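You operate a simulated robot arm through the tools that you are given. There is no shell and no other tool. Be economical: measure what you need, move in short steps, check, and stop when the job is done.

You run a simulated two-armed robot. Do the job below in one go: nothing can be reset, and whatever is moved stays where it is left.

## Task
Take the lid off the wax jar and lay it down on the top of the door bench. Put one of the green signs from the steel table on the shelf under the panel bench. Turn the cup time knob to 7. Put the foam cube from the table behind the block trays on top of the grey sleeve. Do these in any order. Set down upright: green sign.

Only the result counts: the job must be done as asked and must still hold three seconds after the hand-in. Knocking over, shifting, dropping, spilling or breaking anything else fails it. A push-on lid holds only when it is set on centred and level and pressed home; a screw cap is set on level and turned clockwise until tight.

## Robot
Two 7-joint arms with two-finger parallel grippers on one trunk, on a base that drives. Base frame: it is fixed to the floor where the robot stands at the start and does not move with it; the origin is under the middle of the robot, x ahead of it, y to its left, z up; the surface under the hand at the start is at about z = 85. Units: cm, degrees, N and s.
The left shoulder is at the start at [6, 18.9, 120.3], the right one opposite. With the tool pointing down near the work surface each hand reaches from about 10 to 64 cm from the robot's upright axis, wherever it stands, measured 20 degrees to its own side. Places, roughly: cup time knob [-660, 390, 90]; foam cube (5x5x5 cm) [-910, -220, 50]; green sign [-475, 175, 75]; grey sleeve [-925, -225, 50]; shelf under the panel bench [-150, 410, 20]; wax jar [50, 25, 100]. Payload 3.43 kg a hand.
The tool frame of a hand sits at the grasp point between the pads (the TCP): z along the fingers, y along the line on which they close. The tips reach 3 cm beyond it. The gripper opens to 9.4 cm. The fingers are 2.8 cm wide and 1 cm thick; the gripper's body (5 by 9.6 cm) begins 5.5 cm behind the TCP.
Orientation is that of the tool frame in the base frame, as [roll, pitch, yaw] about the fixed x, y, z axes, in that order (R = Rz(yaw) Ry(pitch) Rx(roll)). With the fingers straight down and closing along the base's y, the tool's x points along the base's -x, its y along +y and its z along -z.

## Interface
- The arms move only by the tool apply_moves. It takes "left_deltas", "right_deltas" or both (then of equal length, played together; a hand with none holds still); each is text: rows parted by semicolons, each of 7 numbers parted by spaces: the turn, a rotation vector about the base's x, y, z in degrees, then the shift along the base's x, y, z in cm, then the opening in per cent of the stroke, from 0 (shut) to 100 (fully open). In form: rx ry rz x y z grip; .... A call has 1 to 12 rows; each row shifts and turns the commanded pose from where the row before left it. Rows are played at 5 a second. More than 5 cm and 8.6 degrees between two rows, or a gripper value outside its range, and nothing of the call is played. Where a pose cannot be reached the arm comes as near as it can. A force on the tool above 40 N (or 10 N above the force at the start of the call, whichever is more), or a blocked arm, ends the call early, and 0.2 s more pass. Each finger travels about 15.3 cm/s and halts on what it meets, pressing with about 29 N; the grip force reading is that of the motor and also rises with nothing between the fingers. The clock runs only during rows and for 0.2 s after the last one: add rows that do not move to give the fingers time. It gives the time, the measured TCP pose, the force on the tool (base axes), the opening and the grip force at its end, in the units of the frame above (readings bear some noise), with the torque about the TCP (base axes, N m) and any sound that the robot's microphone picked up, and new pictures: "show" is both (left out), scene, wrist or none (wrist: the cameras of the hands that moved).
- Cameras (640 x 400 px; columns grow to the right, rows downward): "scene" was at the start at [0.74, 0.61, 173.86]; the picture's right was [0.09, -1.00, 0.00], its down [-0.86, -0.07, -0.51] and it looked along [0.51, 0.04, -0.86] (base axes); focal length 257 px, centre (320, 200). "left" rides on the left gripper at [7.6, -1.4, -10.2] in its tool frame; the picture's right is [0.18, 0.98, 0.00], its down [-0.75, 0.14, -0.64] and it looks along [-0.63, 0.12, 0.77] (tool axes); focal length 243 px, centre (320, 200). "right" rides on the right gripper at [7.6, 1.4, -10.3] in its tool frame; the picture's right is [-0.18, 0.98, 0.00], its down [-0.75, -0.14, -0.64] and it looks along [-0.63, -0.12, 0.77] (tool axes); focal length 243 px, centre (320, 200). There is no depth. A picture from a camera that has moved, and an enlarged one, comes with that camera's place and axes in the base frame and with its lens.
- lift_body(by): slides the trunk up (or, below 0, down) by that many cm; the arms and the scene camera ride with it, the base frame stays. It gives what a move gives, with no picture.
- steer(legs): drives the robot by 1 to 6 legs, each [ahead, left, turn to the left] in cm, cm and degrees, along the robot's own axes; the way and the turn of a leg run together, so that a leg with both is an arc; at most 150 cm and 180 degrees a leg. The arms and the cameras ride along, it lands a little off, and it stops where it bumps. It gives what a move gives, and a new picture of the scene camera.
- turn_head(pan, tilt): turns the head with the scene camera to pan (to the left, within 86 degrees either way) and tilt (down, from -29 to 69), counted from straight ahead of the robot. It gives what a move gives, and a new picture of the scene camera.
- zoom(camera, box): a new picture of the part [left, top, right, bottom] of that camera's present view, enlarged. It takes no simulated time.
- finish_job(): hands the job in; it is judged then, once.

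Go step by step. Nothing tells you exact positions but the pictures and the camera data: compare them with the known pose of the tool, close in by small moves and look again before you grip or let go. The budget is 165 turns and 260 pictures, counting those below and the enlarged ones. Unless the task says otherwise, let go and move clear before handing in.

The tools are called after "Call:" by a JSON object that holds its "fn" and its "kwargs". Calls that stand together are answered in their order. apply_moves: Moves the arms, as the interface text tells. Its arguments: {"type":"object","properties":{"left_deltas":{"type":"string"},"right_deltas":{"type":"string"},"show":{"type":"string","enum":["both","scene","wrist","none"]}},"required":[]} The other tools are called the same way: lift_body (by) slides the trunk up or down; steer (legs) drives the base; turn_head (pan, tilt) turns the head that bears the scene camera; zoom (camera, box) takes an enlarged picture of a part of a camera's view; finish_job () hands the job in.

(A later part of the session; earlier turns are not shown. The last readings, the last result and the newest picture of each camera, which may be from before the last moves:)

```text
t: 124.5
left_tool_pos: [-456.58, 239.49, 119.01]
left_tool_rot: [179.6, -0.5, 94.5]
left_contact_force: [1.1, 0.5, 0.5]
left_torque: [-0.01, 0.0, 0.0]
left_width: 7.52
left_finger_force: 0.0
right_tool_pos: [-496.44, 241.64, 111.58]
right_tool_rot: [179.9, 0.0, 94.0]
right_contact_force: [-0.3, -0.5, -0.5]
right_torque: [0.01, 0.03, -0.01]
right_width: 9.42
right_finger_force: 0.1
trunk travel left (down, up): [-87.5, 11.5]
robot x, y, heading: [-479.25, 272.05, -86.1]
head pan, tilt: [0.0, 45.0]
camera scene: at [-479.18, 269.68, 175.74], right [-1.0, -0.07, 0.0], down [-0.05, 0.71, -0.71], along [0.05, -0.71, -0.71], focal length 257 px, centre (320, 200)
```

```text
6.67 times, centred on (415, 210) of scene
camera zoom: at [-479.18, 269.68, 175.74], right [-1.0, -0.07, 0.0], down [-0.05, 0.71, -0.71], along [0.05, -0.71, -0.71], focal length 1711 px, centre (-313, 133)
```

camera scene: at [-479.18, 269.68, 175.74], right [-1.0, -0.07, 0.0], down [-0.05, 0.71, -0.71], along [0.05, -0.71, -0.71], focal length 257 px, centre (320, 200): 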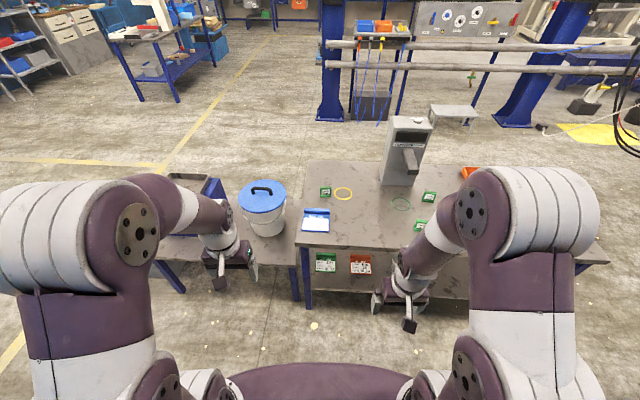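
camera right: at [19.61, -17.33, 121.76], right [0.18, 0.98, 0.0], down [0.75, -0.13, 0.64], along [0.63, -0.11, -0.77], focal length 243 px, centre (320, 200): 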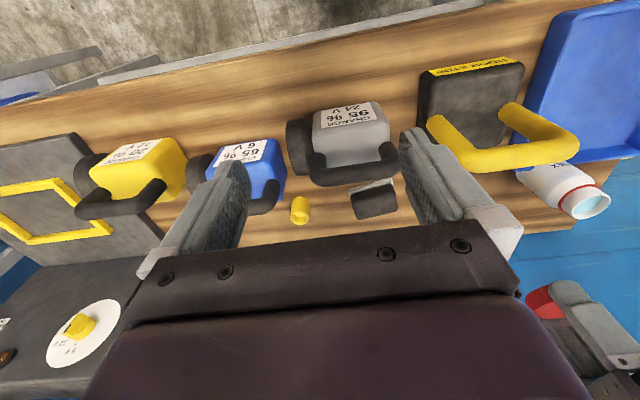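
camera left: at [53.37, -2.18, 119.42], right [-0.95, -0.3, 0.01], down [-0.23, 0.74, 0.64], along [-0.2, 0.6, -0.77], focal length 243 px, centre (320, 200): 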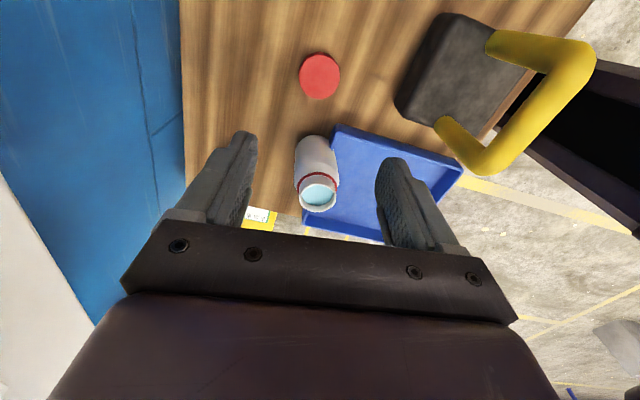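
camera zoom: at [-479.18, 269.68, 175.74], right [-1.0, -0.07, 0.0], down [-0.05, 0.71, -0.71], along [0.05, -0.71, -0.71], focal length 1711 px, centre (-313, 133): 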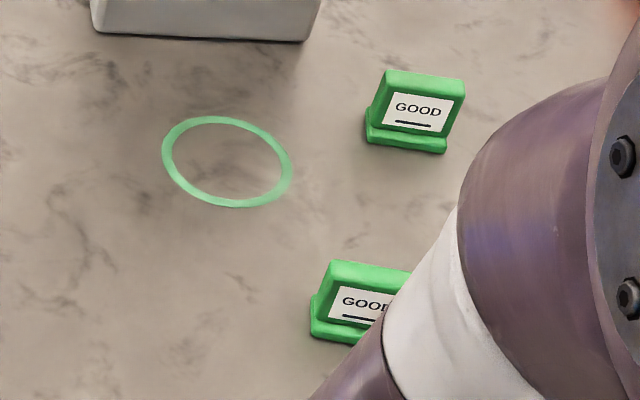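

Three green GOOD signs stand on the table; the nearest to me is at about [-523, 186]. I'll move closer, with the right hand in front of it.

Call:
{"fn": "steer", "kwargs": {"legs": [[32, -28, -4]]}}

Call:
{"fn": "turn_head", "kwargs": {"pan": -10, "tilt": 55}}

Call:
{"fn": "zoom", "kwargs": {"camera": "right", "box": [0, 0, 640, 400]}}

```text
t: 127.0
left_tool_pos: [-485.34, 204.82, 119.14]
left_tool_rot: [179.8, -0.6, 90.2]
left_contact_force: [0.2, 0.8, 0.0]
left_torque: [0.04, 0.0, -0.02]
left_width: 7.52
left_finger_force: 0.1
right_tool_pos: [-525.01, 210.02, 111.46]
right_tool_rot: [180.0, 0.0, 89.6]
right_contact_force: [0.0, -0.1, 0.9]
right_torque: [0.01, 0.0, 0.02]
right_width: 9.39
right_finger_force: 0.0
trunk travel left (down, up): [-87.5, 11.5]
robot x, y, heading: [-505.56, 238.65, -90.4]
head pan, tilt: [0.0, 45.0]
camera scene: at [-505.65, 236.8, 175.74], right [-1.0, 0.01, 0.0], down [0.0, 0.71, -0.71], along [0.0, -0.71, -0.71], focal length 257 px, centre (320, 200)
```

scene: 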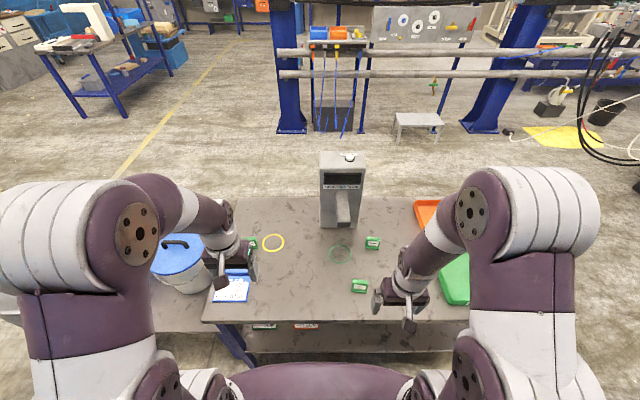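

```text
t: 127.8
left_tool_pos: [-485.57, 204.79, 118.99]
left_tool_rot: [179.6, -0.6, 90.3]
left_contact_force: [-1.0, -0.5, -0.2]
left_torque: [0.01, 0.01, -0.01]
left_width: 7.55
left_finger_force: 0.0
right_tool_pos: [-525.22, 209.96, 111.51]
right_tool_rot: [180.0, 0.0, 89.7]
right_contact_force: [-0.2, -0.4, -0.9]
right_torque: [0.03, 0.02, -0.02]
right_width: 9.41
right_finger_force: 0.1
trunk travel left (down, up): [-87.5, 11.5]
robot x, y, heading: [-505.48, 238.32, -90.3]
head pan, tilt: [-10.0, 55.0]
camera scene: at [-507.04, 237.67, 174.4], right [-0.98, 0.18, 0.0], down [0.15, 0.81, -0.57], along [-0.1, -0.56, -0.82], focal length 257 px, centre (320, 200)
```

scene: 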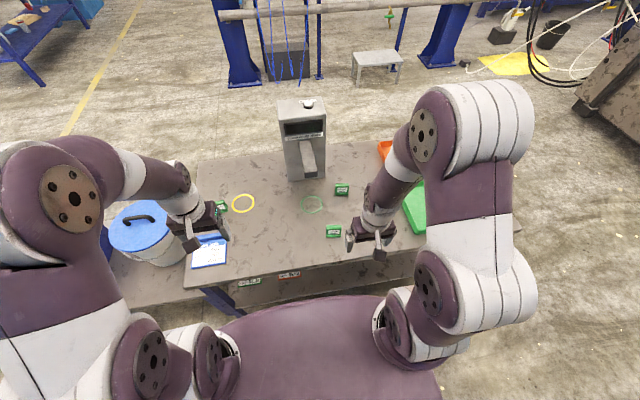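

```text
1.00 times, centred on (320, 200) of right (not enlarged: the box is as wide or as high as the picture)
camera zoom: at [-523.61, 217.46, 121.72], right [0.98, -0.19, 0.0], down [-0.14, -0.75, 0.64], along [-0.12, -0.63, -0.77], focal length 243 px, centre (320, 200)
```

zoom: 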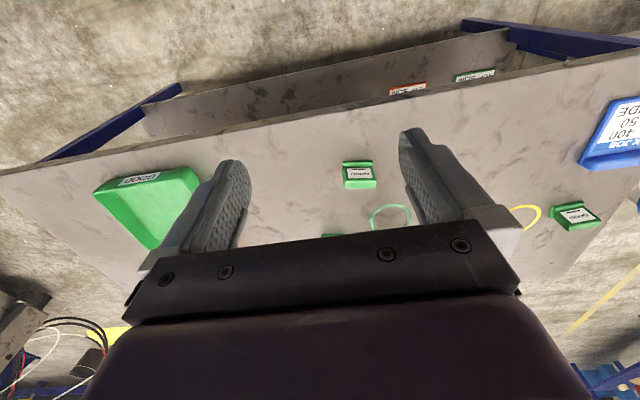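

Both cameras agree the near sign is at [-521, 188], yawed about -11°. I'll tilt the right hand 45° forward (so it can later reach under the bench) and approach.

Call:
{"fn": "apply_moves", "kwargs": {"right_deltas": "0 0 -5.5 0.78 -1.25 -1.2 100; 0 0 -5.5 0.78 -1.25 -1.2 100; -7.35 1.43 0 0.78 -1.25 -1.2 100; -7.35 1.43 0 0.78 -1.25 -1.2 100; -7.35 1.43 0 0.78 -1.25 -1.2 100; -7.35 1.43 0 0.78 -1.25 -1.2 100; -7.35 1.43 0 0.78 -1.25 -1.2 100; -7.35 1.43 0 0.78 -1.25 -1.2 100; 0 0 0 0 0 0 100"}}

```text
t: 129.8
left_tool_pos: [-485.38, 204.84, 119.08]
left_tool_rot: [179.6, -0.6, 90.3]
left_contact_force: [0.0, -0.9, -1.0]
left_torque: [-0.03, 0.0, 0.02]
left_width: 7.54
left_finger_force: 0.1
right_tool_pos: [-520.48, 201.57, 103.24]
right_tool_rot: [-177.6, 35.7, 78.7]
right_contact_force: [-0.1, 0.4, 0.3]
right_torque: [-0.02, 0.04, -0.01]
right_width: 9.39
right_finger_force: 0.1
right hand out of reach, approached as far as the arm can: row 5, 6
trunk travel left (down, up): [-87.5, 11.5]
robot x, y, heading: [-505.9, 239.12, -90.2]
head pan, tilt: [-10.0, 55.0]
camera scene: at [-506.99, 237.76, 174.39], right [-0.98, 0.18, 0.0], down [0.15, 0.81, -0.57], along [-0.1, -0.56, -0.82], focal length 257 px, centre (320, 200)
camera right: at [-516.22, 213.07, 107.05], right [0.93, -0.36, 0.07], down [-0.16, -0.21, 0.97], along [-0.33, -0.91, -0.25], focal length 243 px, centre (320, 200)
```

scene: 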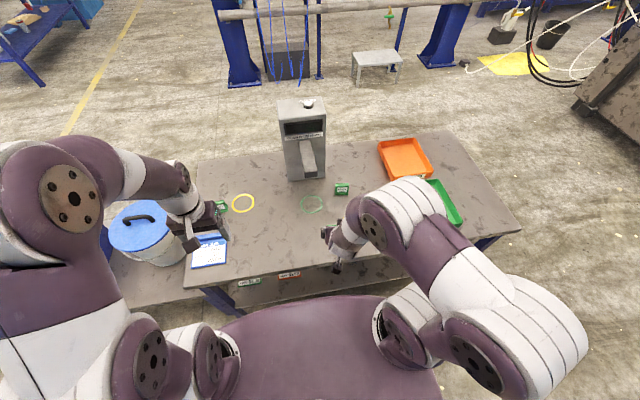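
right: 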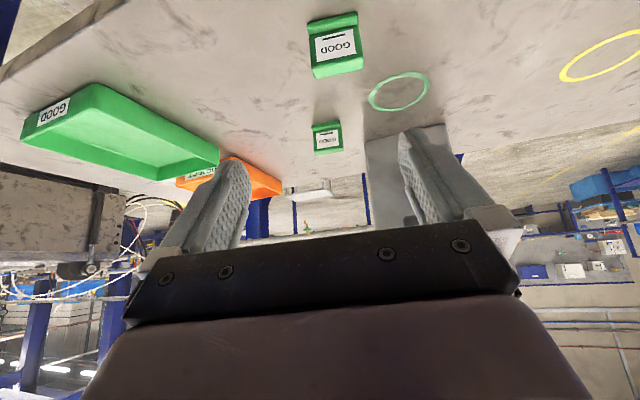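

Call:
{"fn": "steer", "kwargs": {"legs": [[-10, 0, 0]]}}

Call:
{"fn": "apply_moves", "kwargs": {"right_deltas": "0 0 0 0 -2 -2 100; 0 0 0 0 -2 -2 100; 0 0 0 0 -2 -2 100; 0 0 0 0 -2 -2 100; 0 0 0 0 -1 -2 100; 0 0 0 0 0 0 100"}}

```text
t: 130.9
left_tool_pos: [-485.27, 214.84, 118.99]
left_tool_rot: [179.6, -0.6, 90.3]
left_contact_force: [0.3, 0.2, 0.3]
left_torque: [0.0, 0.01, 0.01]
left_width: 7.51
left_finger_force: 0.0
right_tool_pos: [-520.41, 211.66, 103.18]
right_tool_rot: [-177.5, 35.5, 78.8]
right_contact_force: [0.1, 0.1, 0.1]
right_torque: [0.0, 0.02, 0.0]
right_width: 9.36
right_finger_force: 0.0
trunk travel left (down, up): [-87.5, 11.5]
robot x, y, heading: [-505.62, 248.56, -90.2]
head pan, tilt: [-10.0, 55.0]
camera scene: at [-506.93, 247.7, 174.39], right [-0.98, 0.18, 0.0], down [0.15, 0.81, -0.57], along [-0.1, -0.56, -0.82], focal length 257 px, centre (320, 200)
```

scene: 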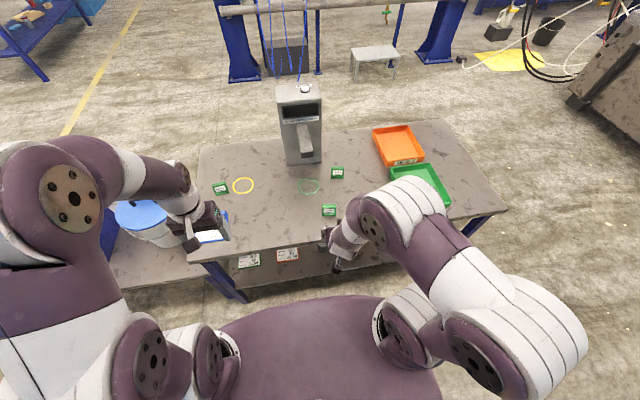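

```text
t: 132.3
left_tool_pos: [-485.35, 215.06, 119.03]
left_tool_rot: [179.6, -0.6, 90.2]
left_contact_force: [0.6, 0.0, -0.3]
left_torque: [0.02, 0.0, 0.0]
left_width: 7.51
left_finger_force: 0.0
right_tool_pos: [-520.45, 202.87, 93.52]
right_tool_rot: [-177.6, 35.6, 78.8]
right_contact_force: [-0.1, 0.1, -0.2]
right_torque: [-0.02, -0.02, -0.01]
right_width: 9.41
right_finger_force: 0.0
trunk travel left (down, up): [-87.5, 11.5]
robot x, y, heading: [-505.91, 248.97, -90.4]
head pan, tilt: [-10.0, 55.0]
camera scene: at [-506.93, 247.96, 174.39], right [-0.98, 0.18, 0.0], down [0.15, 0.81, -0.57], along [-0.1, -0.56, -0.82], focal length 257 px, centre (320, 200)
camera right: at [-516.21, 214.26, 97.23], right [0.93, -0.36, 0.07], down [-0.16, -0.21, 0.97], along [-0.33, -0.91, -0.25], focal length 243 px, centre (320, 200)
```

scene: 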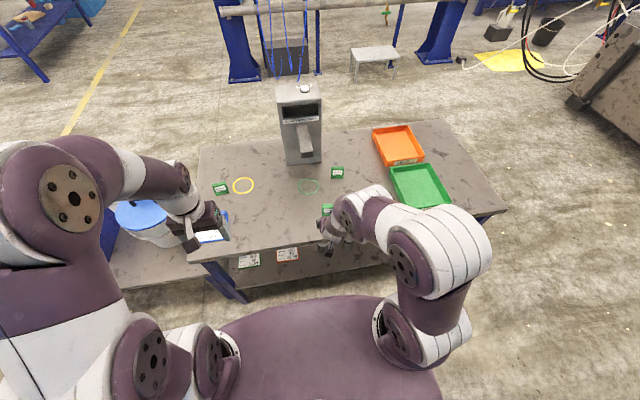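
right: 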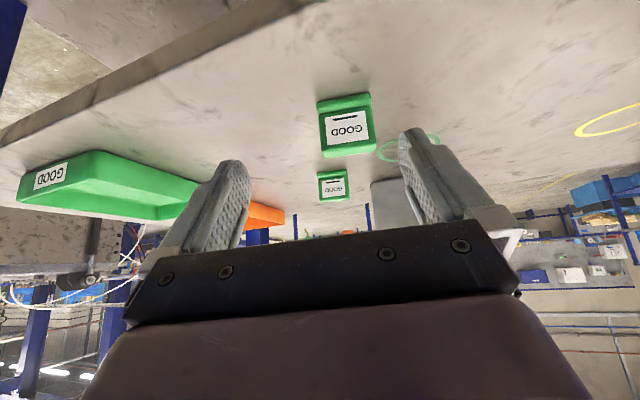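

The triangulation puts the table at z≈80.5 and the sign's centre at [-520.8, 190.5, 83]. Approach in two stages.

Call:
{"fn": "apply_moves", "kwargs": {"right_deltas": "0 0 0 0.6 -2 0 100; 0 0 0 0.6 -2 0 100; 0 0 0 0.1 -2.3 0 100; 0 0 0 -0.5 -2 -3 100; 0 0 0 0 0 0 100", "show": "wrist"}}

```text
t: 133.5
left_tool_pos: [-485.41, 214.93, 119.0]
left_tool_rot: [179.7, -0.5, 90.2]
left_contact_force: [1.2, 0.6, 0.8]
left_torque: [-0.04, 0.01, -0.01]
left_width: 7.51
left_finger_force: 0.2
right_tool_pos: [-519.44, 194.41, 90.23]
right_tool_rot: [-177.6, 35.5, 78.8]
right_contact_force: [-0.8, 1.1, 0.9]
right_torque: [0.01, 0.0, 0.02]
right_width: 9.4
right_finger_force: 0.0
trunk travel left (down, up): [-87.5, 11.5]
robot x, y, heading: [-505.58, 249.02, -90.3]
head pan, tilt: [-10.0, 55.0]
camera right: at [-515.29, 205.84, 94.02], right [0.93, -0.36, 0.07], down [-0.16, -0.21, 0.97], along [-0.33, -0.91, -0.25], focal length 243 px, centre (320, 200)
```

right: 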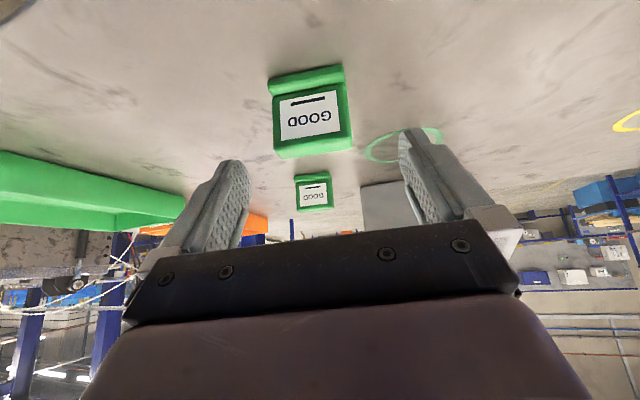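

Call:
{"fn": "apply_moves", "kwargs": {"right_deltas": "0 0 0 -0.5 -1.5 -2 100; 0 0 0 -0.5 -1.5 -2 100; 0 0 0 -0.5 -1.2 -1.7 100; 0 0 0 0 0 0 100", "show": "both"}}

```text
t: 134.5
left_tool_pos: [-485.42, 214.95, 118.94]
left_tool_rot: [179.8, -0.6, 90.2]
left_contact_force: [0.3, -0.6, 0.3]
left_torque: [0.02, 0.03, 0.02]
left_width: 7.54
left_finger_force: 0.0
right_tool_pos: [-520.96, 190.25, 84.42]
right_tool_rot: [-177.7, 35.6, 78.8]
right_contact_force: [-0.4, 0.0, 0.0]
right_torque: [0.01, -0.02, -0.02]
right_width: 9.4
right_finger_force: 0.1
trunk travel left (down, up): [-87.5, 11.5]
robot x, y, heading: [-506.12, 249.08, -90.4]
head pan, tilt: [-10.0, 55.0]
camera scene: at [-506.93, 247.83, 174.39], right [-0.98, 0.18, 0.0], down [0.15, 0.81, -0.57], along [-0.1, -0.56, -0.82], focal length 257 px, centre (320, 200)
camera right: at [-516.79, 201.61, 88.25], right [0.93, -0.36, 0.07], down [-0.16, -0.21, 0.96], along [-0.33, -0.91, -0.25], focal length 243 px, centre (320, 200)
```

scene: 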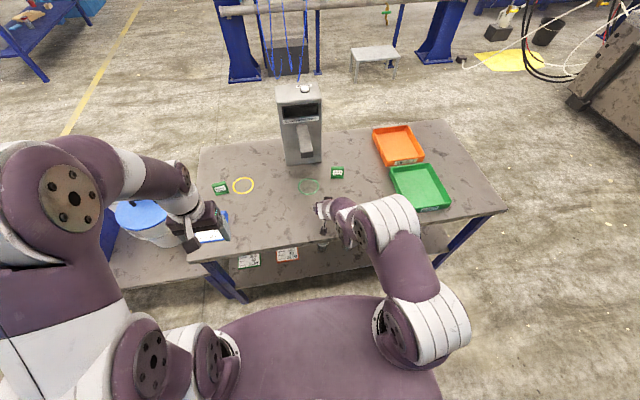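
right: 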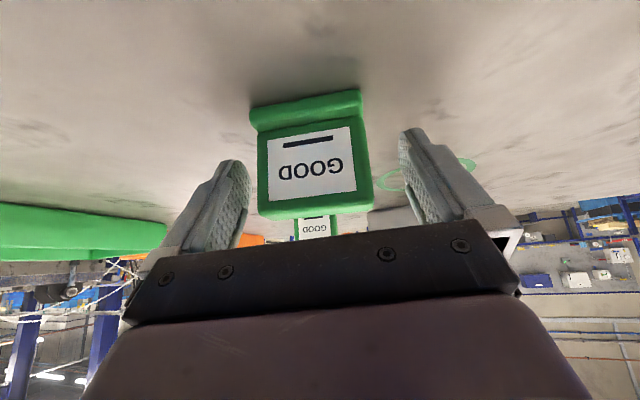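

Call:
{"fn": "apply_moves", "kwargs": {"right_deltas": "0 0 0 -0.45 -0.5 0 100; 0 0 0 0 0 0 75; 0 0 0 0 0 0 60; 0 0 0 0 0 0 50; 0 0 0 0 0 0 50; 0 0 0 0 0 0 50", "show": "wrist"}}

```text
t: 135.9
left_tool_pos: [-485.41, 214.87, 119.02]
left_tool_rot: [179.6, -0.7, 90.3]
left_contact_force: [-0.5, 0.4, 0.0]
left_torque: [-0.01, 0.01, -0.01]
left_width: 7.54
left_finger_force: 0.0
right_tool_pos: [-521.38, 189.67, 84.5]
right_tool_rot: [-177.6, 35.6, 78.8]
right_contact_force: [-0.2, 0.6, -0.8]
right_torque: [0.01, 0.0, -0.02]
right_width: 6.37
right_finger_force: 28.9
trunk travel left (down, up): [-87.5, 11.5]
robot x, y, heading: [-505.54, 248.61, -90.2]
head pan, tilt: [-10.0, 55.0]
camera right: at [-517.24, 201.14, 88.27], right [0.93, -0.36, 0.07], down [-0.16, -0.21, 0.96], along [-0.33, -0.91, -0.25], focal length 243 px, centre (320, 200)
```

right: 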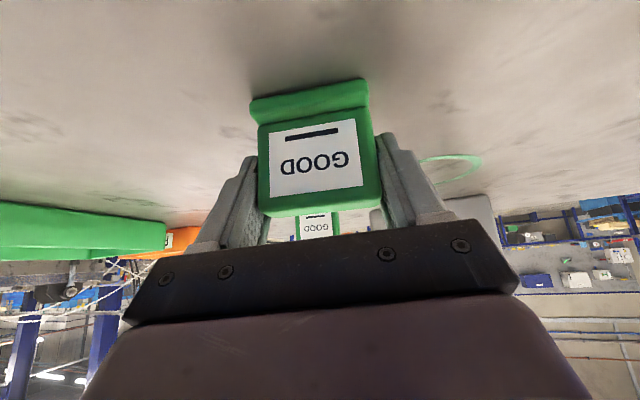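

Gripped at 6.37 cm. Lift straight up.

Call:
{"fn": "apply_moves", "kwargs": {"right_deltas": "0 0 0 0 0 1 45; 0 0 0 0 0 2 45; 0 0 0 0 0 3 45; 0 0 0 0 1 4 45; 0 0 0 0 2 4 45; 0 0 0 0 2 2 45; 0 0 0 0 0 0 45", "show": "both"}}

```text
t: 137.5
left_tool_pos: [-485.35, 214.74, 118.91]
left_tool_rot: [179.6, -0.6, 90.1]
left_contact_force: [0.0, -0.7, 0.7]
left_torque: [0.03, -0.01, -0.01]
left_width: 7.55
left_finger_force: 0.1
right_tool_pos: [-521.23, 195.0, 100.71]
right_tool_rot: [-177.7, 35.6, 78.8]
right_contact_force: [-0.5, -0.2, 0.2]
right_torque: [0.02, -0.01, 0.04]
right_width: 6.39
right_finger_force: 28.2
trunk travel left (down, up): [-87.5, 11.5]
robot x, y, heading: [-505.37, 248.78, -90.5]
head pan, tilt: [-10.0, 55.0]
camera scene: at [-506.94, 247.73, 174.39], right [-0.98, 0.18, 0.0], down [0.15, 0.81, -0.57], along [-0.1, -0.56, -0.82], focal length 257 px, centre (320, 200)
camera right: at [-517.05, 206.3, 104.45], right [0.93, -0.36, 0.07], down [-0.16, -0.21, 0.96], along [-0.33, -0.91, -0.25], focal length 243 px, centre (320, 200)
```

scene: 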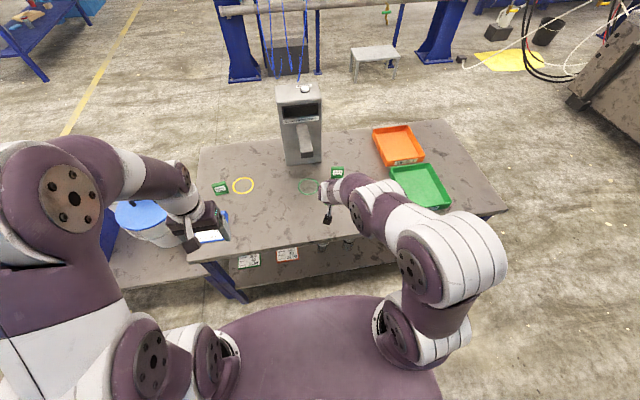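
right: 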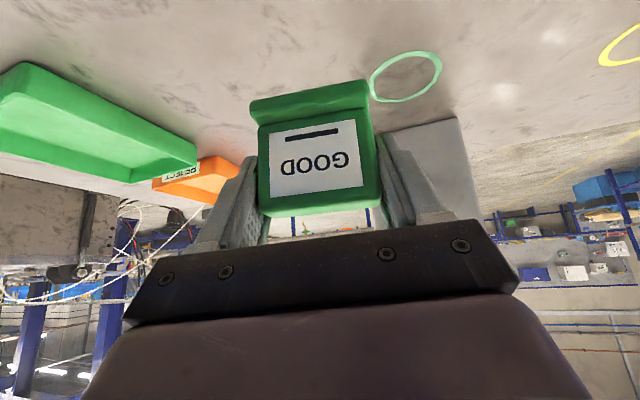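

The sign is held upright. The cup time knob is on this side, so I'll go there next with the left hand free; back off, turn round and look.

Call:
{"fn": "steer", "kwargs": {"legs": [[-32, 0, 0], [0, 0, 180]]}}

Call:
{"fn": "turn_head", "kwargs": {"pan": 40, "tilt": 25}}

Call:
{"fn": "zoom", "kwargs": {"camera": "scene", "box": [200, 100, 440, 250]}}

```text
t: 147.0
left_tool_pos: [-525.62, 315.38, 118.98]
left_tool_rot: [179.6, -0.6, -90.1]
left_contact_force: [1.2, 0.1, 0.7]
left_torque: [0.01, 0.03, -0.01]
left_width: 7.51
left_finger_force: 0.0
right_tool_pos: [-489.57, 335.1, 100.83]
right_tool_rot: [-177.5, 35.5, -101.6]
right_contact_force: [0.0, 0.0, 0.3]
right_torque: [0.02, -0.01, 0.0]
right_width: 6.35
right_finger_force: 29.2
trunk travel left (down, up): [-87.5, 11.5]
robot x, y, heading: [-505.51, 281.16, 89.6]
head pan, tilt: [-10.0, 55.0]
camera scene: at [-504.16, 282.38, 174.39], right [0.98, -0.18, 0.0], down [-0.15, -0.81, -0.57], along [0.11, 0.56, -0.82], focal length 257 px, centre (320, 200)
```

scene: 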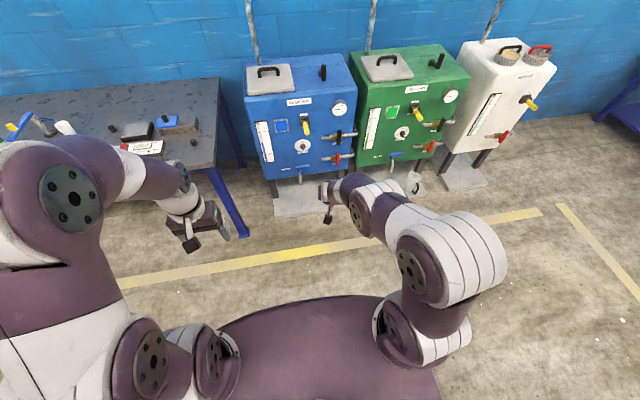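

```text
t: 148.2
left_tool_pos: [-525.59, 315.34, 119.0]
left_tool_rot: [179.7, -0.6, -90.1]
left_contact_force: [-0.6, -0.4, 0.8]
left_torque: [0.02, -0.01, 0.0]
left_width: 7.54
left_finger_force: 0.1
right_tool_pos: [-489.61, 335.3, 100.65]
right_tool_rot: [-177.6, 35.6, -101.6]
right_contact_force: [0.0, 0.3, -0.3]
right_torque: [-0.01, 0.04, 0.0]
right_width: 6.36
right_finger_force: 29.3
trunk travel left (down, up): [-87.5, 11.5]
robot x, y, heading: [-505.34, 281.41, 89.2]
head pan, tilt: [40.0, 25.0]
camera scene: at [-511.34, 282.42, 178.79], right [0.77, 0.63, 0.0], down [0.27, -0.33, -0.91], along [-0.57, 0.7, -0.42], focal length 257 px, centre (320, 200)
```

scene: 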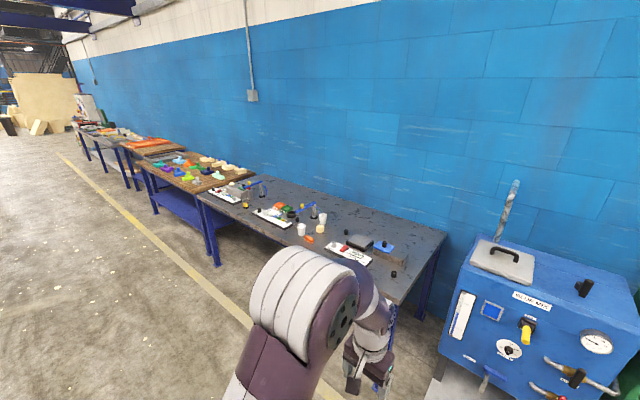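

```text
2.67 times, centred on (320, 175) of scene
camera zoom: at [-511.34, 282.42, 178.79], right [0.77, 0.63, 0.0], down [0.27, -0.33, -0.91], along [-0.57, 0.7, -0.42], focal length 684 px, centre (320, 267)
```

zoom: 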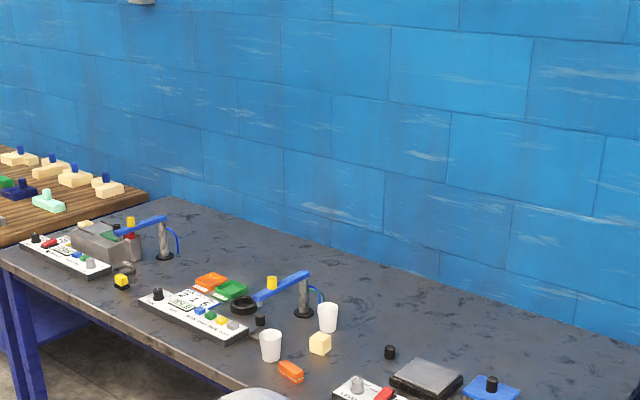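

The middle panel by the cups has the knob, but the extended right arm would sweep over the cups; I'll deliver the sign first. Drive to the panel bench's west side.

Call:
{"fn": "steer", "kwargs": {"legs": [[0, 0, -89.5], [120, 0, 0], [100, 0, 0]]}}

Call:
{"fn": "turn_head", "kwargs": {"pan": 25, "tilt": 35}}

```text
t: 162.8
left_tool_pos: [-253.04, 296.9, 119.02]
left_tool_rot: [179.7, -0.6, 179.0]
left_contact_force: [-0.8, 0.1, -0.4]
left_torque: [-0.01, -0.01, 0.01]
left_width: 7.51
left_finger_force: 0.1
right_tool_pos: [-233.77, 260.73, 100.66]
right_tool_rot: [-177.6, 35.5, 167.5]
right_contact_force: [-0.1, -0.3, -0.6]
right_torque: [0.0, 0.01, 0.01]
right_width: 6.36
right_finger_force: 28.4
trunk travel left (down, up): [-87.5, 11.5]
robot x, y, heading: [-287.4, 277.48, -1.5]
head pan, tilt: [40.0, 25.0]
camera scene: at [-286.26, 283.2, 178.79], right [0.62, -0.78, 0.0], down [-0.33, -0.26, -0.91], along [0.71, 0.56, -0.42], focal length 257 px, centre (320, 200)
```

scene: 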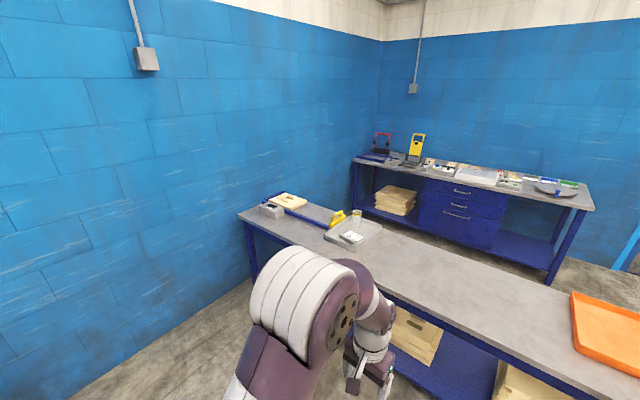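

```text
t: 163.6
left_tool_pos: [-253.0, 296.8, 119.04]
left_tool_rot: [179.6, -0.6, 179.1]
left_contact_force: [0.5, 0.1, 1.1]
left_torque: [0.02, 0.02, 0.02]
left_width: 7.52
left_finger_force: 0.0
right_tool_pos: [-233.74, 260.57, 100.68]
right_tool_rot: [-177.7, 35.7, 167.5]
right_contact_force: [0.7, -0.1, -0.2]
right_torque: [-0.03, -0.01, -0.01]
right_width: 6.34
right_finger_force: 28.7
trunk travel left (down, up): [-87.5, 11.5]
robot x, y, heading: [-287.52, 277.34, -1.5]
head pan, tilt: [25.0, 35.0]
camera scene: at [-285.3, 280.98, 177.22], right [0.4, -0.92, 0.0], down [-0.53, -0.23, -0.82], along [0.75, 0.33, -0.57], focal length 257 px, centre (320, 200)
```

scene: 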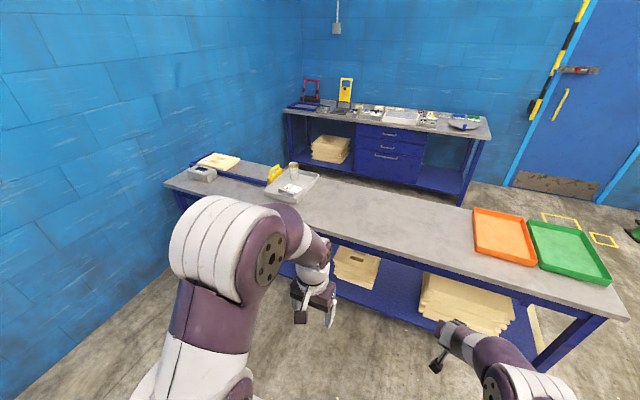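

Call:
{"fn": "steer", "kwargs": {"legs": [[18, 0, 1.5], [0, 100, 0]]}}

Call:
{"fn": "lift_body", "kwargs": {"by": -60}}

Call:
{"fn": "turn_head", "kwargs": {"pan": 0, "tilt": 35}}

```text
t: 169.9
left_tool_pos: [-235.39, 396.89, 118.91]
left_tool_rot: [179.6, -0.7, -179.5]
left_contact_force: [0.4, 0.4, -0.1]
left_torque: [-0.05, -0.01, 0.0]
left_width: 7.53
left_finger_force: 0.1
right_tool_pos: [-215.22, 360.97, 100.7]
right_tool_rot: [-177.5, 35.7, 169.0]
right_contact_force: [-1.4, -0.8, -0.7]
right_torque: [0.02, 0.04, -0.01]
right_width: 6.37
right_finger_force: 28.7
trunk travel left (down, up): [-87.5, 11.5]
robot x, y, heading: [-269.15, 376.72, 0.1]
head pan, tilt: [25.0, 35.0]
camera scene: at [-267.23, 380.08, 177.22], right [0.42, -0.91, 0.0], down [-0.52, -0.24, -0.82], along [0.74, 0.35, -0.57], focal length 257 px, centre (320, 200)
```

scene: 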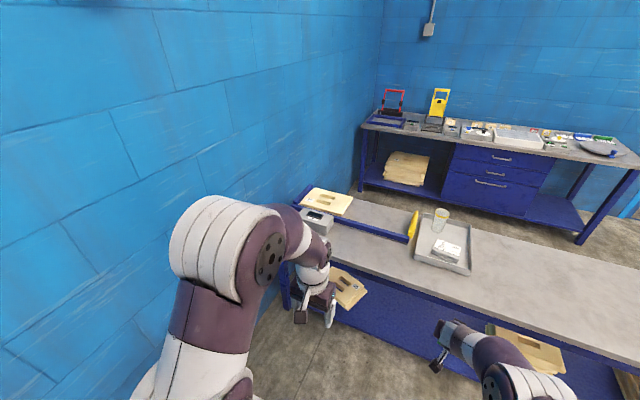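

```text
refused: -60 is not a number from -40 to 40
```

```text
t: 170.8
left_tool_pos: [-235.27, 396.87, 119.01]
left_tool_rot: [179.7, -0.7, -179.5]
left_contact_force: [0.0, -0.3, 0.9]
left_torque: [0.02, 0.01, -0.02]
left_width: 7.52
left_finger_force: 0.1
right_tool_pos: [-215.19, 361.04, 100.7]
right_tool_rot: [-177.6, 35.5, 169.1]
right_contact_force: [-0.6, 0.5, 0.3]
right_torque: [0.01, 0.02, 0.0]
right_width: 6.35
right_finger_force: 29.1
trunk travel left (down, up): [-87.5, 11.5]
robot x, y, heading: [-269.34, 376.35, 0.0]
head pan, tilt: [0.0, 35.0]
camera scene: at [-266.41, 376.42, 177.22], right [0.0, -1.0, 0.0], down [-0.57, 0.0, -0.82], along [0.82, 0.0, -0.57], focal length 257 px, centre (320, 200)
```

scene: 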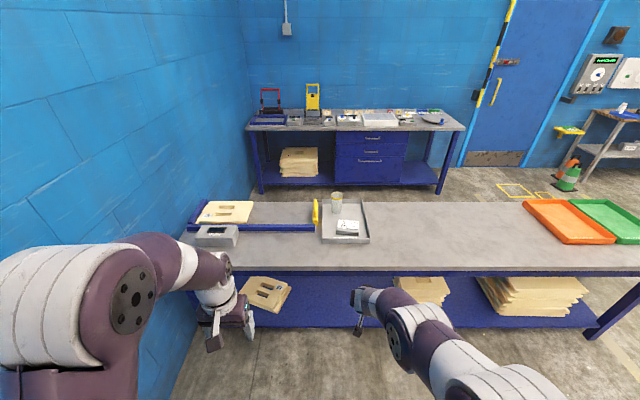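

The shelf is free between y≈330 and 395, right in front of the right hand. Pull the left hand back, and lower the trunk beside the bench.

Call:
{"fn": "apply_moves", "kwargs": {"left_deltas": "0 0 0 -4 1 0 80; 0 0 0 -4 1 0 80; 0 0 0 -4 1 0 80; 0 0 0 -2 1 0 80; 0 0 0 0 0 0 80", "show": "none"}}

Call:
{"fn": "lift_body", "kwargs": {"by": -38}}

Call:
{"fn": "lift_body", "kwargs": {"by": -30}}

Call:
{"fn": "turn_head", "kwargs": {"pan": 0, "tilt": 35}}

Call:
{"fn": "zoom", "kwargs": {"camera": "right", "box": [0, 0, 640, 400]}}

```text
t: 171.9
left_tool_pos: [-248.46, 401.06, 118.86]
left_tool_rot: [179.6, -0.7, -179.6]
left_contact_force: [0.3, -0.1, 0.5]
left_torque: [0.0, 0.01, 0.01]
left_width: 7.49
left_finger_force: 0.1
left hand out of reach, approached as far as the arm can: row 4
right_tool_pos: [-215.12, 361.01, 100.58]
right_tool_rot: [-177.7, 35.7, 169.0]
right_contact_force: [0.8, -0.1, -0.6]
right_torque: [-0.02, 0.0, 0.0]
right_width: 6.35
right_finger_force: 29.2
trunk travel left (down, up): [-87.5, 11.5]
robot x, y, heading: [-268.95, 376.01, 0.1]
head pan, tilt: [0.0, 35.0]
```

```text
t: 175.6
left_tool_pos: [-248.59, 401.15, 80.85]
left_tool_rot: [179.7, -0.7, -179.5]
left_contact_force: [0.5, -0.3, -0.4]
left_torque: [0.0, -0.04, 0.01]
left_width: 7.53
left_finger_force: 0.0
right_tool_pos: [-215.25, 360.96, 62.66]
right_tool_rot: [-177.7, 35.6, 169.0]
right_contact_force: [-0.2, 0.4, -0.5]
right_torque: [-0.02, 0.03, 0.02]
right_width: 6.37
right_finger_force: 29.3
trunk travel left (down, up): [-49.5, 49.5]
robot x, y, heading: [-269.18, 376.69, -0.1]
head pan, tilt: [0.0, 35.0]
```

```text
t: 178.6
left_tool_pos: [-248.59, 401.35, 50.9]
left_tool_rot: [179.7, -0.8, -179.5]
left_contact_force: [0.6, 0.0, -0.1]
left_torque: [0.02, -0.04, 0.01]
left_width: 7.53
left_finger_force: 0.1
right_tool_pos: [-215.11, 361.01, 32.66]
right_tool_rot: [-177.7, 35.5, 169.1]
right_contact_force: [1.1, 0.4, -0.7]
right_torque: [-0.01, 0.02, 0.0]
right_width: 6.36
right_finger_force: 28.5
trunk travel left (down, up): [-19.5, 79.5]
robot x, y, heading: [-269.31, 376.47, -0.1]
head pan, tilt: [0.0, 35.0]
```

```text
t: 179.2
left_tool_pos: [-248.49, 401.24, 50.77]
left_tool_rot: [179.7, -0.7, -179.5]
left_contact_force: [-0.1, -0.4, 0.1]
left_torque: [-0.01, 0.02, -0.01]
left_width: 7.51
left_finger_force: 0.1
right_tool_pos: [-215.09, 361.0, 32.66]
right_tool_rot: [-177.6, 35.6, 169.1]
right_contact_force: [-0.1, 1.1, -0.6]
right_torque: [0.02, -0.03, -0.01]
right_width: 6.36
right_finger_force: 29.3
trunk travel left (down, up): [-19.5, 79.5]
robot x, y, heading: [-269.3, 376.49, 0.3]
head pan, tilt: [0.0, 35.0]
camera scene: at [-266.42, 376.41, 109.22], right [0.0, -1.0, 0.0], down [-0.57, 0.0, -0.82], along [0.82, 0.0, -0.57], focal length 257 px, centre (320, 200)
```

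scene: 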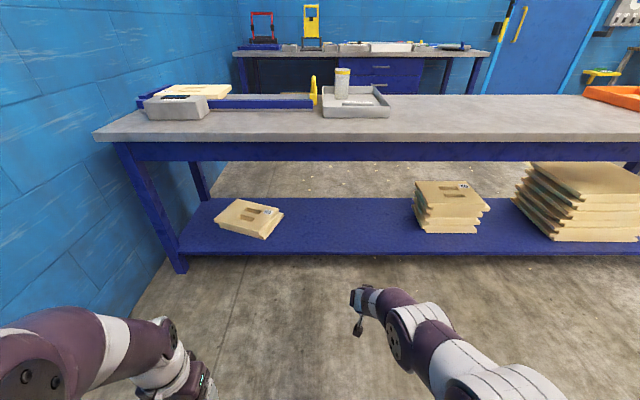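

```text
1.00 times, centred on (320, 200) of right (not enlarged: the box is as wide or as high as the picture)
camera zoom: at [-226.68, 365.06, 36.47], right [0.36, 0.93, 0.07], down [0.21, -0.16, 0.96], along [0.91, -0.33, -0.25], focal length 243 px, centre (320, 200)
```

zoom: 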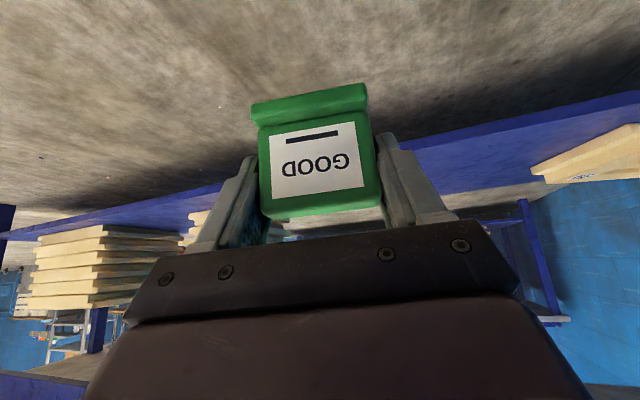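

Shelf edge at x≈-179, z≈18.5. Drive in so that the sign passes over the shelf's edge.

Call:
{"fn": "steer", "kwargs": {"legs": [[36, 0, 0]]}}

Call:
{"fn": "apply_moves", "kwargs": {"right_deltas": "0 0 0 3 0 0 45; 0 0 0 4 0 0 45; 0 0 0 4 0 0 45; 0 0 0 4 0 -1 45; 0 0 0 0 0 0 45", "show": "both"}}

```text
t: 181.5
left_tool_pos: [-212.6, 401.54, 50.8]
left_tool_rot: [179.8, -0.7, -179.2]
left_contact_force: [-0.4, -0.3, 0.6]
left_torque: [0.01, 0.0, -0.01]
left_width: 7.51
left_finger_force: 0.0
right_tool_pos: [-178.94, 361.63, 32.66]
right_tool_rot: [-177.7, 35.5, 169.5]
right_contact_force: [0.7, 0.2, -1.1]
right_torque: [-0.01, -0.01, 0.02]
right_width: 6.33
right_finger_force: 28.8
trunk travel left (down, up): [-19.5, 79.5]
robot x, y, heading: [-233.24, 376.28, 0.2]
head pan, tilt: [0.0, 35.0]
camera scene: at [-230.27, 376.54, 109.22], right [0.01, -1.0, 0.0], down [-0.57, 0.0, -0.82], along [0.82, 0.01, -0.57], focal length 257 px, centre (320, 200)
```

scene: 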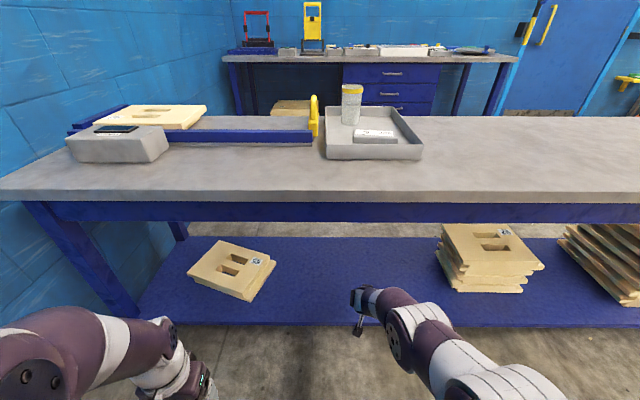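

```text
t: 182.7
left_tool_pos: [-212.52, 401.41, 50.75]
left_tool_rot: [179.7, -0.8, -179.1]
left_contact_force: [-0.3, 0.2, 0.0]
left_torque: [0.01, -0.01, 0.02]
left_width: 7.53
left_finger_force: 0.2
right_tool_pos: [-164.06, 361.47, 31.47]
right_tool_rot: [-177.5, 35.4, 169.4]
right_contact_force: [0.4, -0.6, -0.4]
right_torque: [-0.02, 0.03, 0.01]
right_width: 6.35
right_finger_force: 28.7
trunk travel left (down, up): [-19.5, 79.5]
robot x, y, heading: [-233.28, 376.78, 0.5]
head pan, tilt: [0.0, 35.0]
camera scene: at [-230.24, 376.53, 109.22], right [0.01, -1.0, 0.0], down [-0.57, 0.0, -0.82], along [0.82, 0.01, -0.57], focal length 257 px, centre (320, 200)
camera right: at [-175.53, 365.43, 35.37], right [0.35, 0.93, 0.07], down [0.21, -0.16, 0.96], along [0.91, -0.32, -0.25], focal length 243 px, centre (320, 200)
```

scene: 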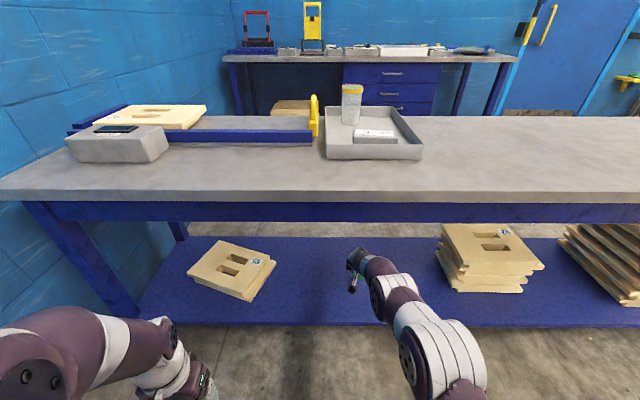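
right: 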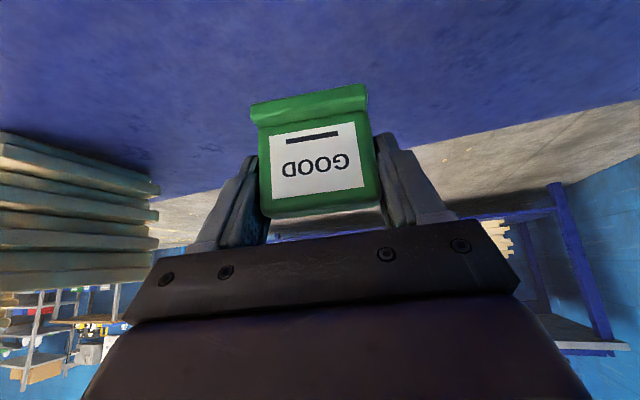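

Call:
{"fn": "apply_moves", "kwargs": {"right_deltas": "0 0 0 0 0 -2 45; 0 0 0 0 0 -2 45; 0 0 0 0 0 -2 45; 0 0 0 0 0 -0.6 45; 0 0 0 0 0 -0.4 45; 0 0 0 0 0 -0.3 45; 0 0 0 0 0 0 45", "show": "wrist"}}

```text
t: 184.3
left_tool_pos: [-212.57, 401.58, 50.83]
left_tool_rot: [179.7, -0.7, -179.1]
left_contact_force: [0.6, -0.3, 0.1]
left_torque: [-0.04, 0.0, -0.01]
left_width: 7.54
left_finger_force: 0.0
right_tool_pos: [-163.79, 361.53, 24.35]
right_tool_rot: [-177.6, 35.6, 169.3]
right_contact_force: [0.1, -0.8, -1.2]
right_torque: [0.02, 0.0, -0.02]
right_width: 6.34
right_finger_force: 28.6
trunk travel left (down, up): [-19.5, 79.5]
robot x, y, heading: [-232.65, 376.61, 0.4]
head pan, tilt: [0.0, 35.0]
camera right: at [-175.41, 365.51, 28.15], right [0.35, 0.93, 0.07], down [0.21, -0.16, 0.96], along [0.91, -0.32, -0.25], focal length 243 px, centre (320, 200)
```

right: 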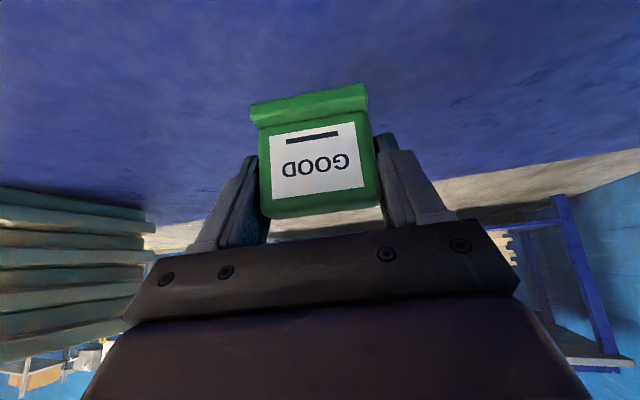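

Call:
{"fn": "apply_moves", "kwargs": {"right_deltas": "0 0 0 0 0 -0.3 45; 0 0 0 0 0 -0.3 45; 0 0 0 0 0 -0.3 45; 0 0 0 0 0 -0.3 45; 0 0 0 0 0 -0.3 45; 0 0 0 0 0 0 45", "show": "wrist"}}

```text
t: 185.7
left_tool_pos: [-212.55, 401.49, 50.86]
left_tool_rot: [179.7, -0.7, -179.1]
left_contact_force: [0.3, -0.2, 0.5]
left_torque: [0.01, -0.02, 0.05]
left_width: 7.49
left_finger_force: 0.0
right_tool_pos: [-163.78, 361.53, 22.85]
right_tool_rot: [-177.6, 35.6, 169.5]
right_contact_force: [-0.1, 0.2, 0.2]
right_torque: [-0.01, 0.04, -0.01]
right_width: 6.36
right_finger_force: 29.2
trunk travel left (down, up): [-19.5, 79.5]
robot x, y, heading: [-233.27, 376.57, 0.6]
head pan, tilt: [0.0, 35.0]
camera right: at [-175.43, 365.49, 26.63], right [0.35, 0.93, 0.07], down [0.21, -0.16, 0.96], along [0.91, -0.32, -0.25], focal length 243 px, centre (320, 200)
```

right: 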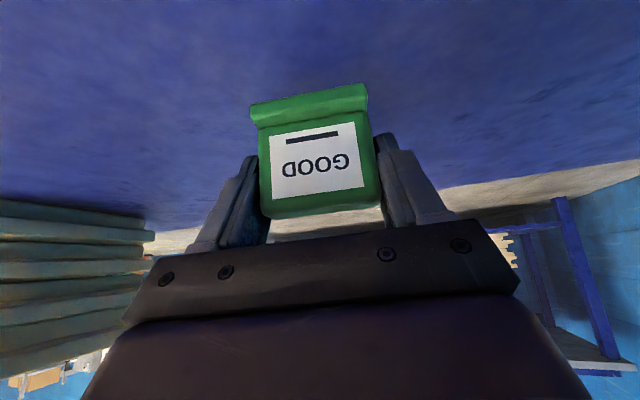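

Call:
{"fn": "apply_moves", "kwargs": {"right_deltas": "0 0 0 0 0 -0.25 45; 0 0 0 0 0 -0.25 45; 0 0 0 0 0 -0.25 45; 0 0 0 0 0 -0.25 45; 0 0 0 0 0 -0.25 45; 0 0 0 0 0 0 45", "show": "wrist"}}

```text
t: 187.1
left_tool_pos: [-212.48, 401.58, 50.81]
left_tool_rot: [179.8, -0.7, -179.1]
left_contact_force: [-1.0, 0.3, -0.3]
left_torque: [-0.02, -0.02, -0.01]
left_width: 7.51
left_finger_force: 0.0
right_tool_pos: [-163.92, 361.61, 21.64]
right_tool_rot: [-177.6, 35.7, 169.3]
right_contact_force: [-0.9, 0.6, -0.2]
right_torque: [0.0, 0.0, -0.03]
right_width: 6.35
right_finger_force: 29.2
trunk travel left (down, up): [-19.5, 79.5]
robot x, y, heading: [-232.83, 376.39, 0.2]
head pan, tilt: [0.0, 35.0]
camera right: at [-175.41, 365.51, 25.44], right [0.35, 0.93, 0.07], down [0.21, -0.16, 0.96], along [0.91, -0.32, -0.25], focal length 243 px, centre (320, 200)
```

right: 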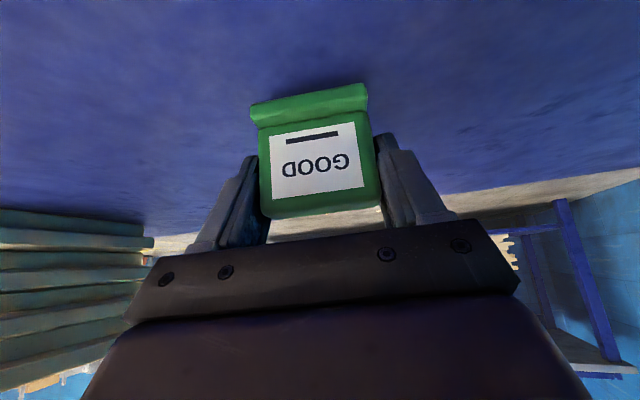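

Call:
{"fn": "apply_moves", "kwargs": {"right_deltas": "0 0 0 0 0 -0.25 45; 0 0 0 0 0 -0.25 45; 0 0 0 0 0 -0.25 45; 0 0 0 0 0 -0.25 45; 0 0 0 0 0 0 45", "show": "wrist"}}

```text
t: 188.3
left_tool_pos: [-212.61, 401.41, 50.74]
left_tool_rot: [179.7, -0.6, -179.1]
left_contact_force: [-0.2, 0.3, -0.4]
left_torque: [0.0, -0.03, 0.01]
left_width: 7.51
left_finger_force: 0.0
right_tool_pos: [-163.96, 361.49, 20.66]
right_tool_rot: [-177.6, 35.6, 169.4]
right_contact_force: [0.5, 0.1, -1.1]
right_torque: [0.01, -0.01, -0.02]
right_width: 6.35
right_finger_force: 28.5
trunk travel left (down, up): [-19.5, 79.5]
robot x, y, heading: [-233.23, 376.33, 0.6]
head pan, tilt: [0.0, 35.0]
camera right: at [-175.41, 365.51, 24.52], right [0.35, 0.93, 0.07], down [0.21, -0.16, 0.96], along [0.91, -0.32, -0.25], focal length 243 px, centre (320, 200)
```

right: 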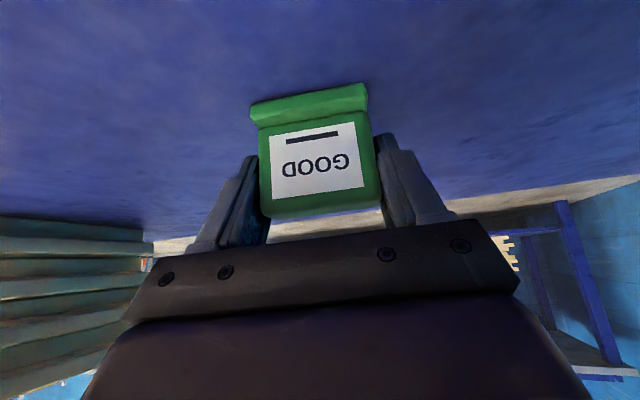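

Call:
{"fn": "apply_moves", "kwargs": {"right_deltas": "0 0 0 0 0 -0.25 45; 0 0 0 0 0 -0.25 45; 0 0 0 0 0 -0.25 45; 0 0 0 0 0 -0.25 45; 0 0 0 0 0 -0.25 45; 0 0 0 0 0 -0.25 45; 0 0 0 0 0 0 45", "show": "wrist"}}

```text
t: 189.9
left_tool_pos: [-212.63, 401.57, 50.96]
left_tool_rot: [179.7, -0.6, -179.1]
left_contact_force: [0.4, -0.2, 0.0]
left_torque: [-0.04, 0.04, -0.01]
left_width: 7.55
left_finger_force: 0.1
right_tool_pos: [-163.73, 361.48, 19.4]
right_tool_rot: [-177.7, 36.0, 169.4]
right_contact_force: [4.2, -2.9, 23.0]
right_torque: [0.59, -0.14, -0.1]
right_width: 6.39
right_finger_force: 28.8
trunk travel left (down, up): [-19.5, 79.5]
robot x, y, heading: [-232.81, 376.59, 0.4]
head pan, tilt: [0.0, 35.0]
camera right: at [-175.36, 365.5, 23.17], right [0.35, 0.93, 0.08], down [0.21, -0.16, 0.97], along [0.91, -0.32, -0.25], focal length 243 px, centre (320, 200)
```

right: 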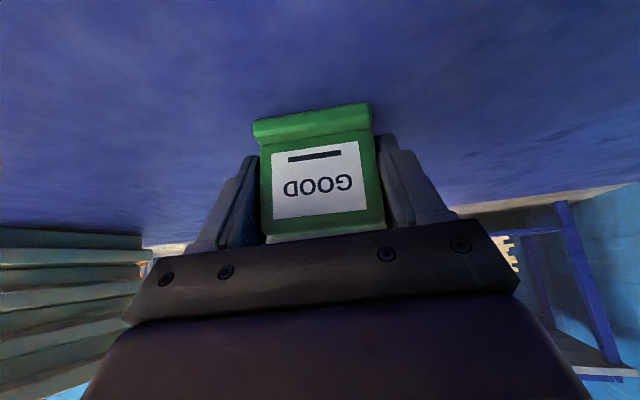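

Contact at 23 N, sign on the shelf. Open gently and withdraw back along the tool.

Call:
{"fn": "apply_moves", "kwargs": {"right_deltas": "0 0 0 0 0 0.1 65; 0 0 0 0 0 0 75; 0 0 0 0 0 0 100; 0 0 0 0 0 0 100", "show": "wrist"}}

```text
t: 190.9
left_tool_pos: [-212.67, 401.51, 50.95]
left_tool_rot: [179.8, -0.5, -179.2]
left_contact_force: [-0.2, 0.5, 0.1]
left_torque: [0.0, 0.0, -0.03]
left_width: 7.53
left_finger_force: 0.0
right_tool_pos: [-163.96, 361.49, 19.31]
right_tool_rot: [-177.5, 35.7, 169.4]
right_contact_force: [-8.4, -19.8, 27.6]
right_torque: [0.43, -0.13, 0.08]
right_width: 8.11
right_finger_force: 0.1
trunk travel left (down, up): [-19.5, 79.5]
robot x, y, heading: [-232.94, 376.14, 0.1]
head pan, tilt: [0.0, 35.0]
camera right: at [-175.54, 365.44, 23.2], right [0.35, 0.93, 0.07], down [0.21, -0.15, 0.97], along [0.91, -0.33, -0.25], focal length 243 px, centre (320, 200)
```

right: 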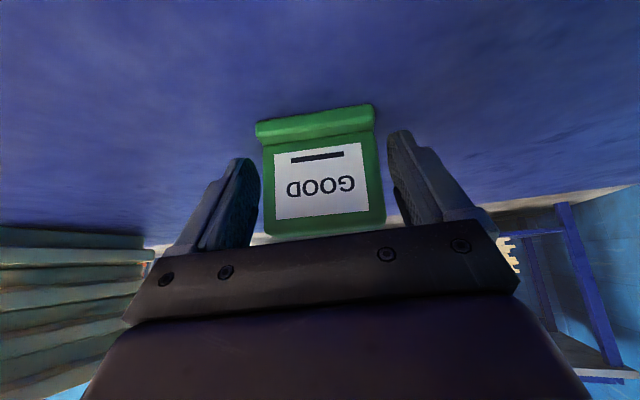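

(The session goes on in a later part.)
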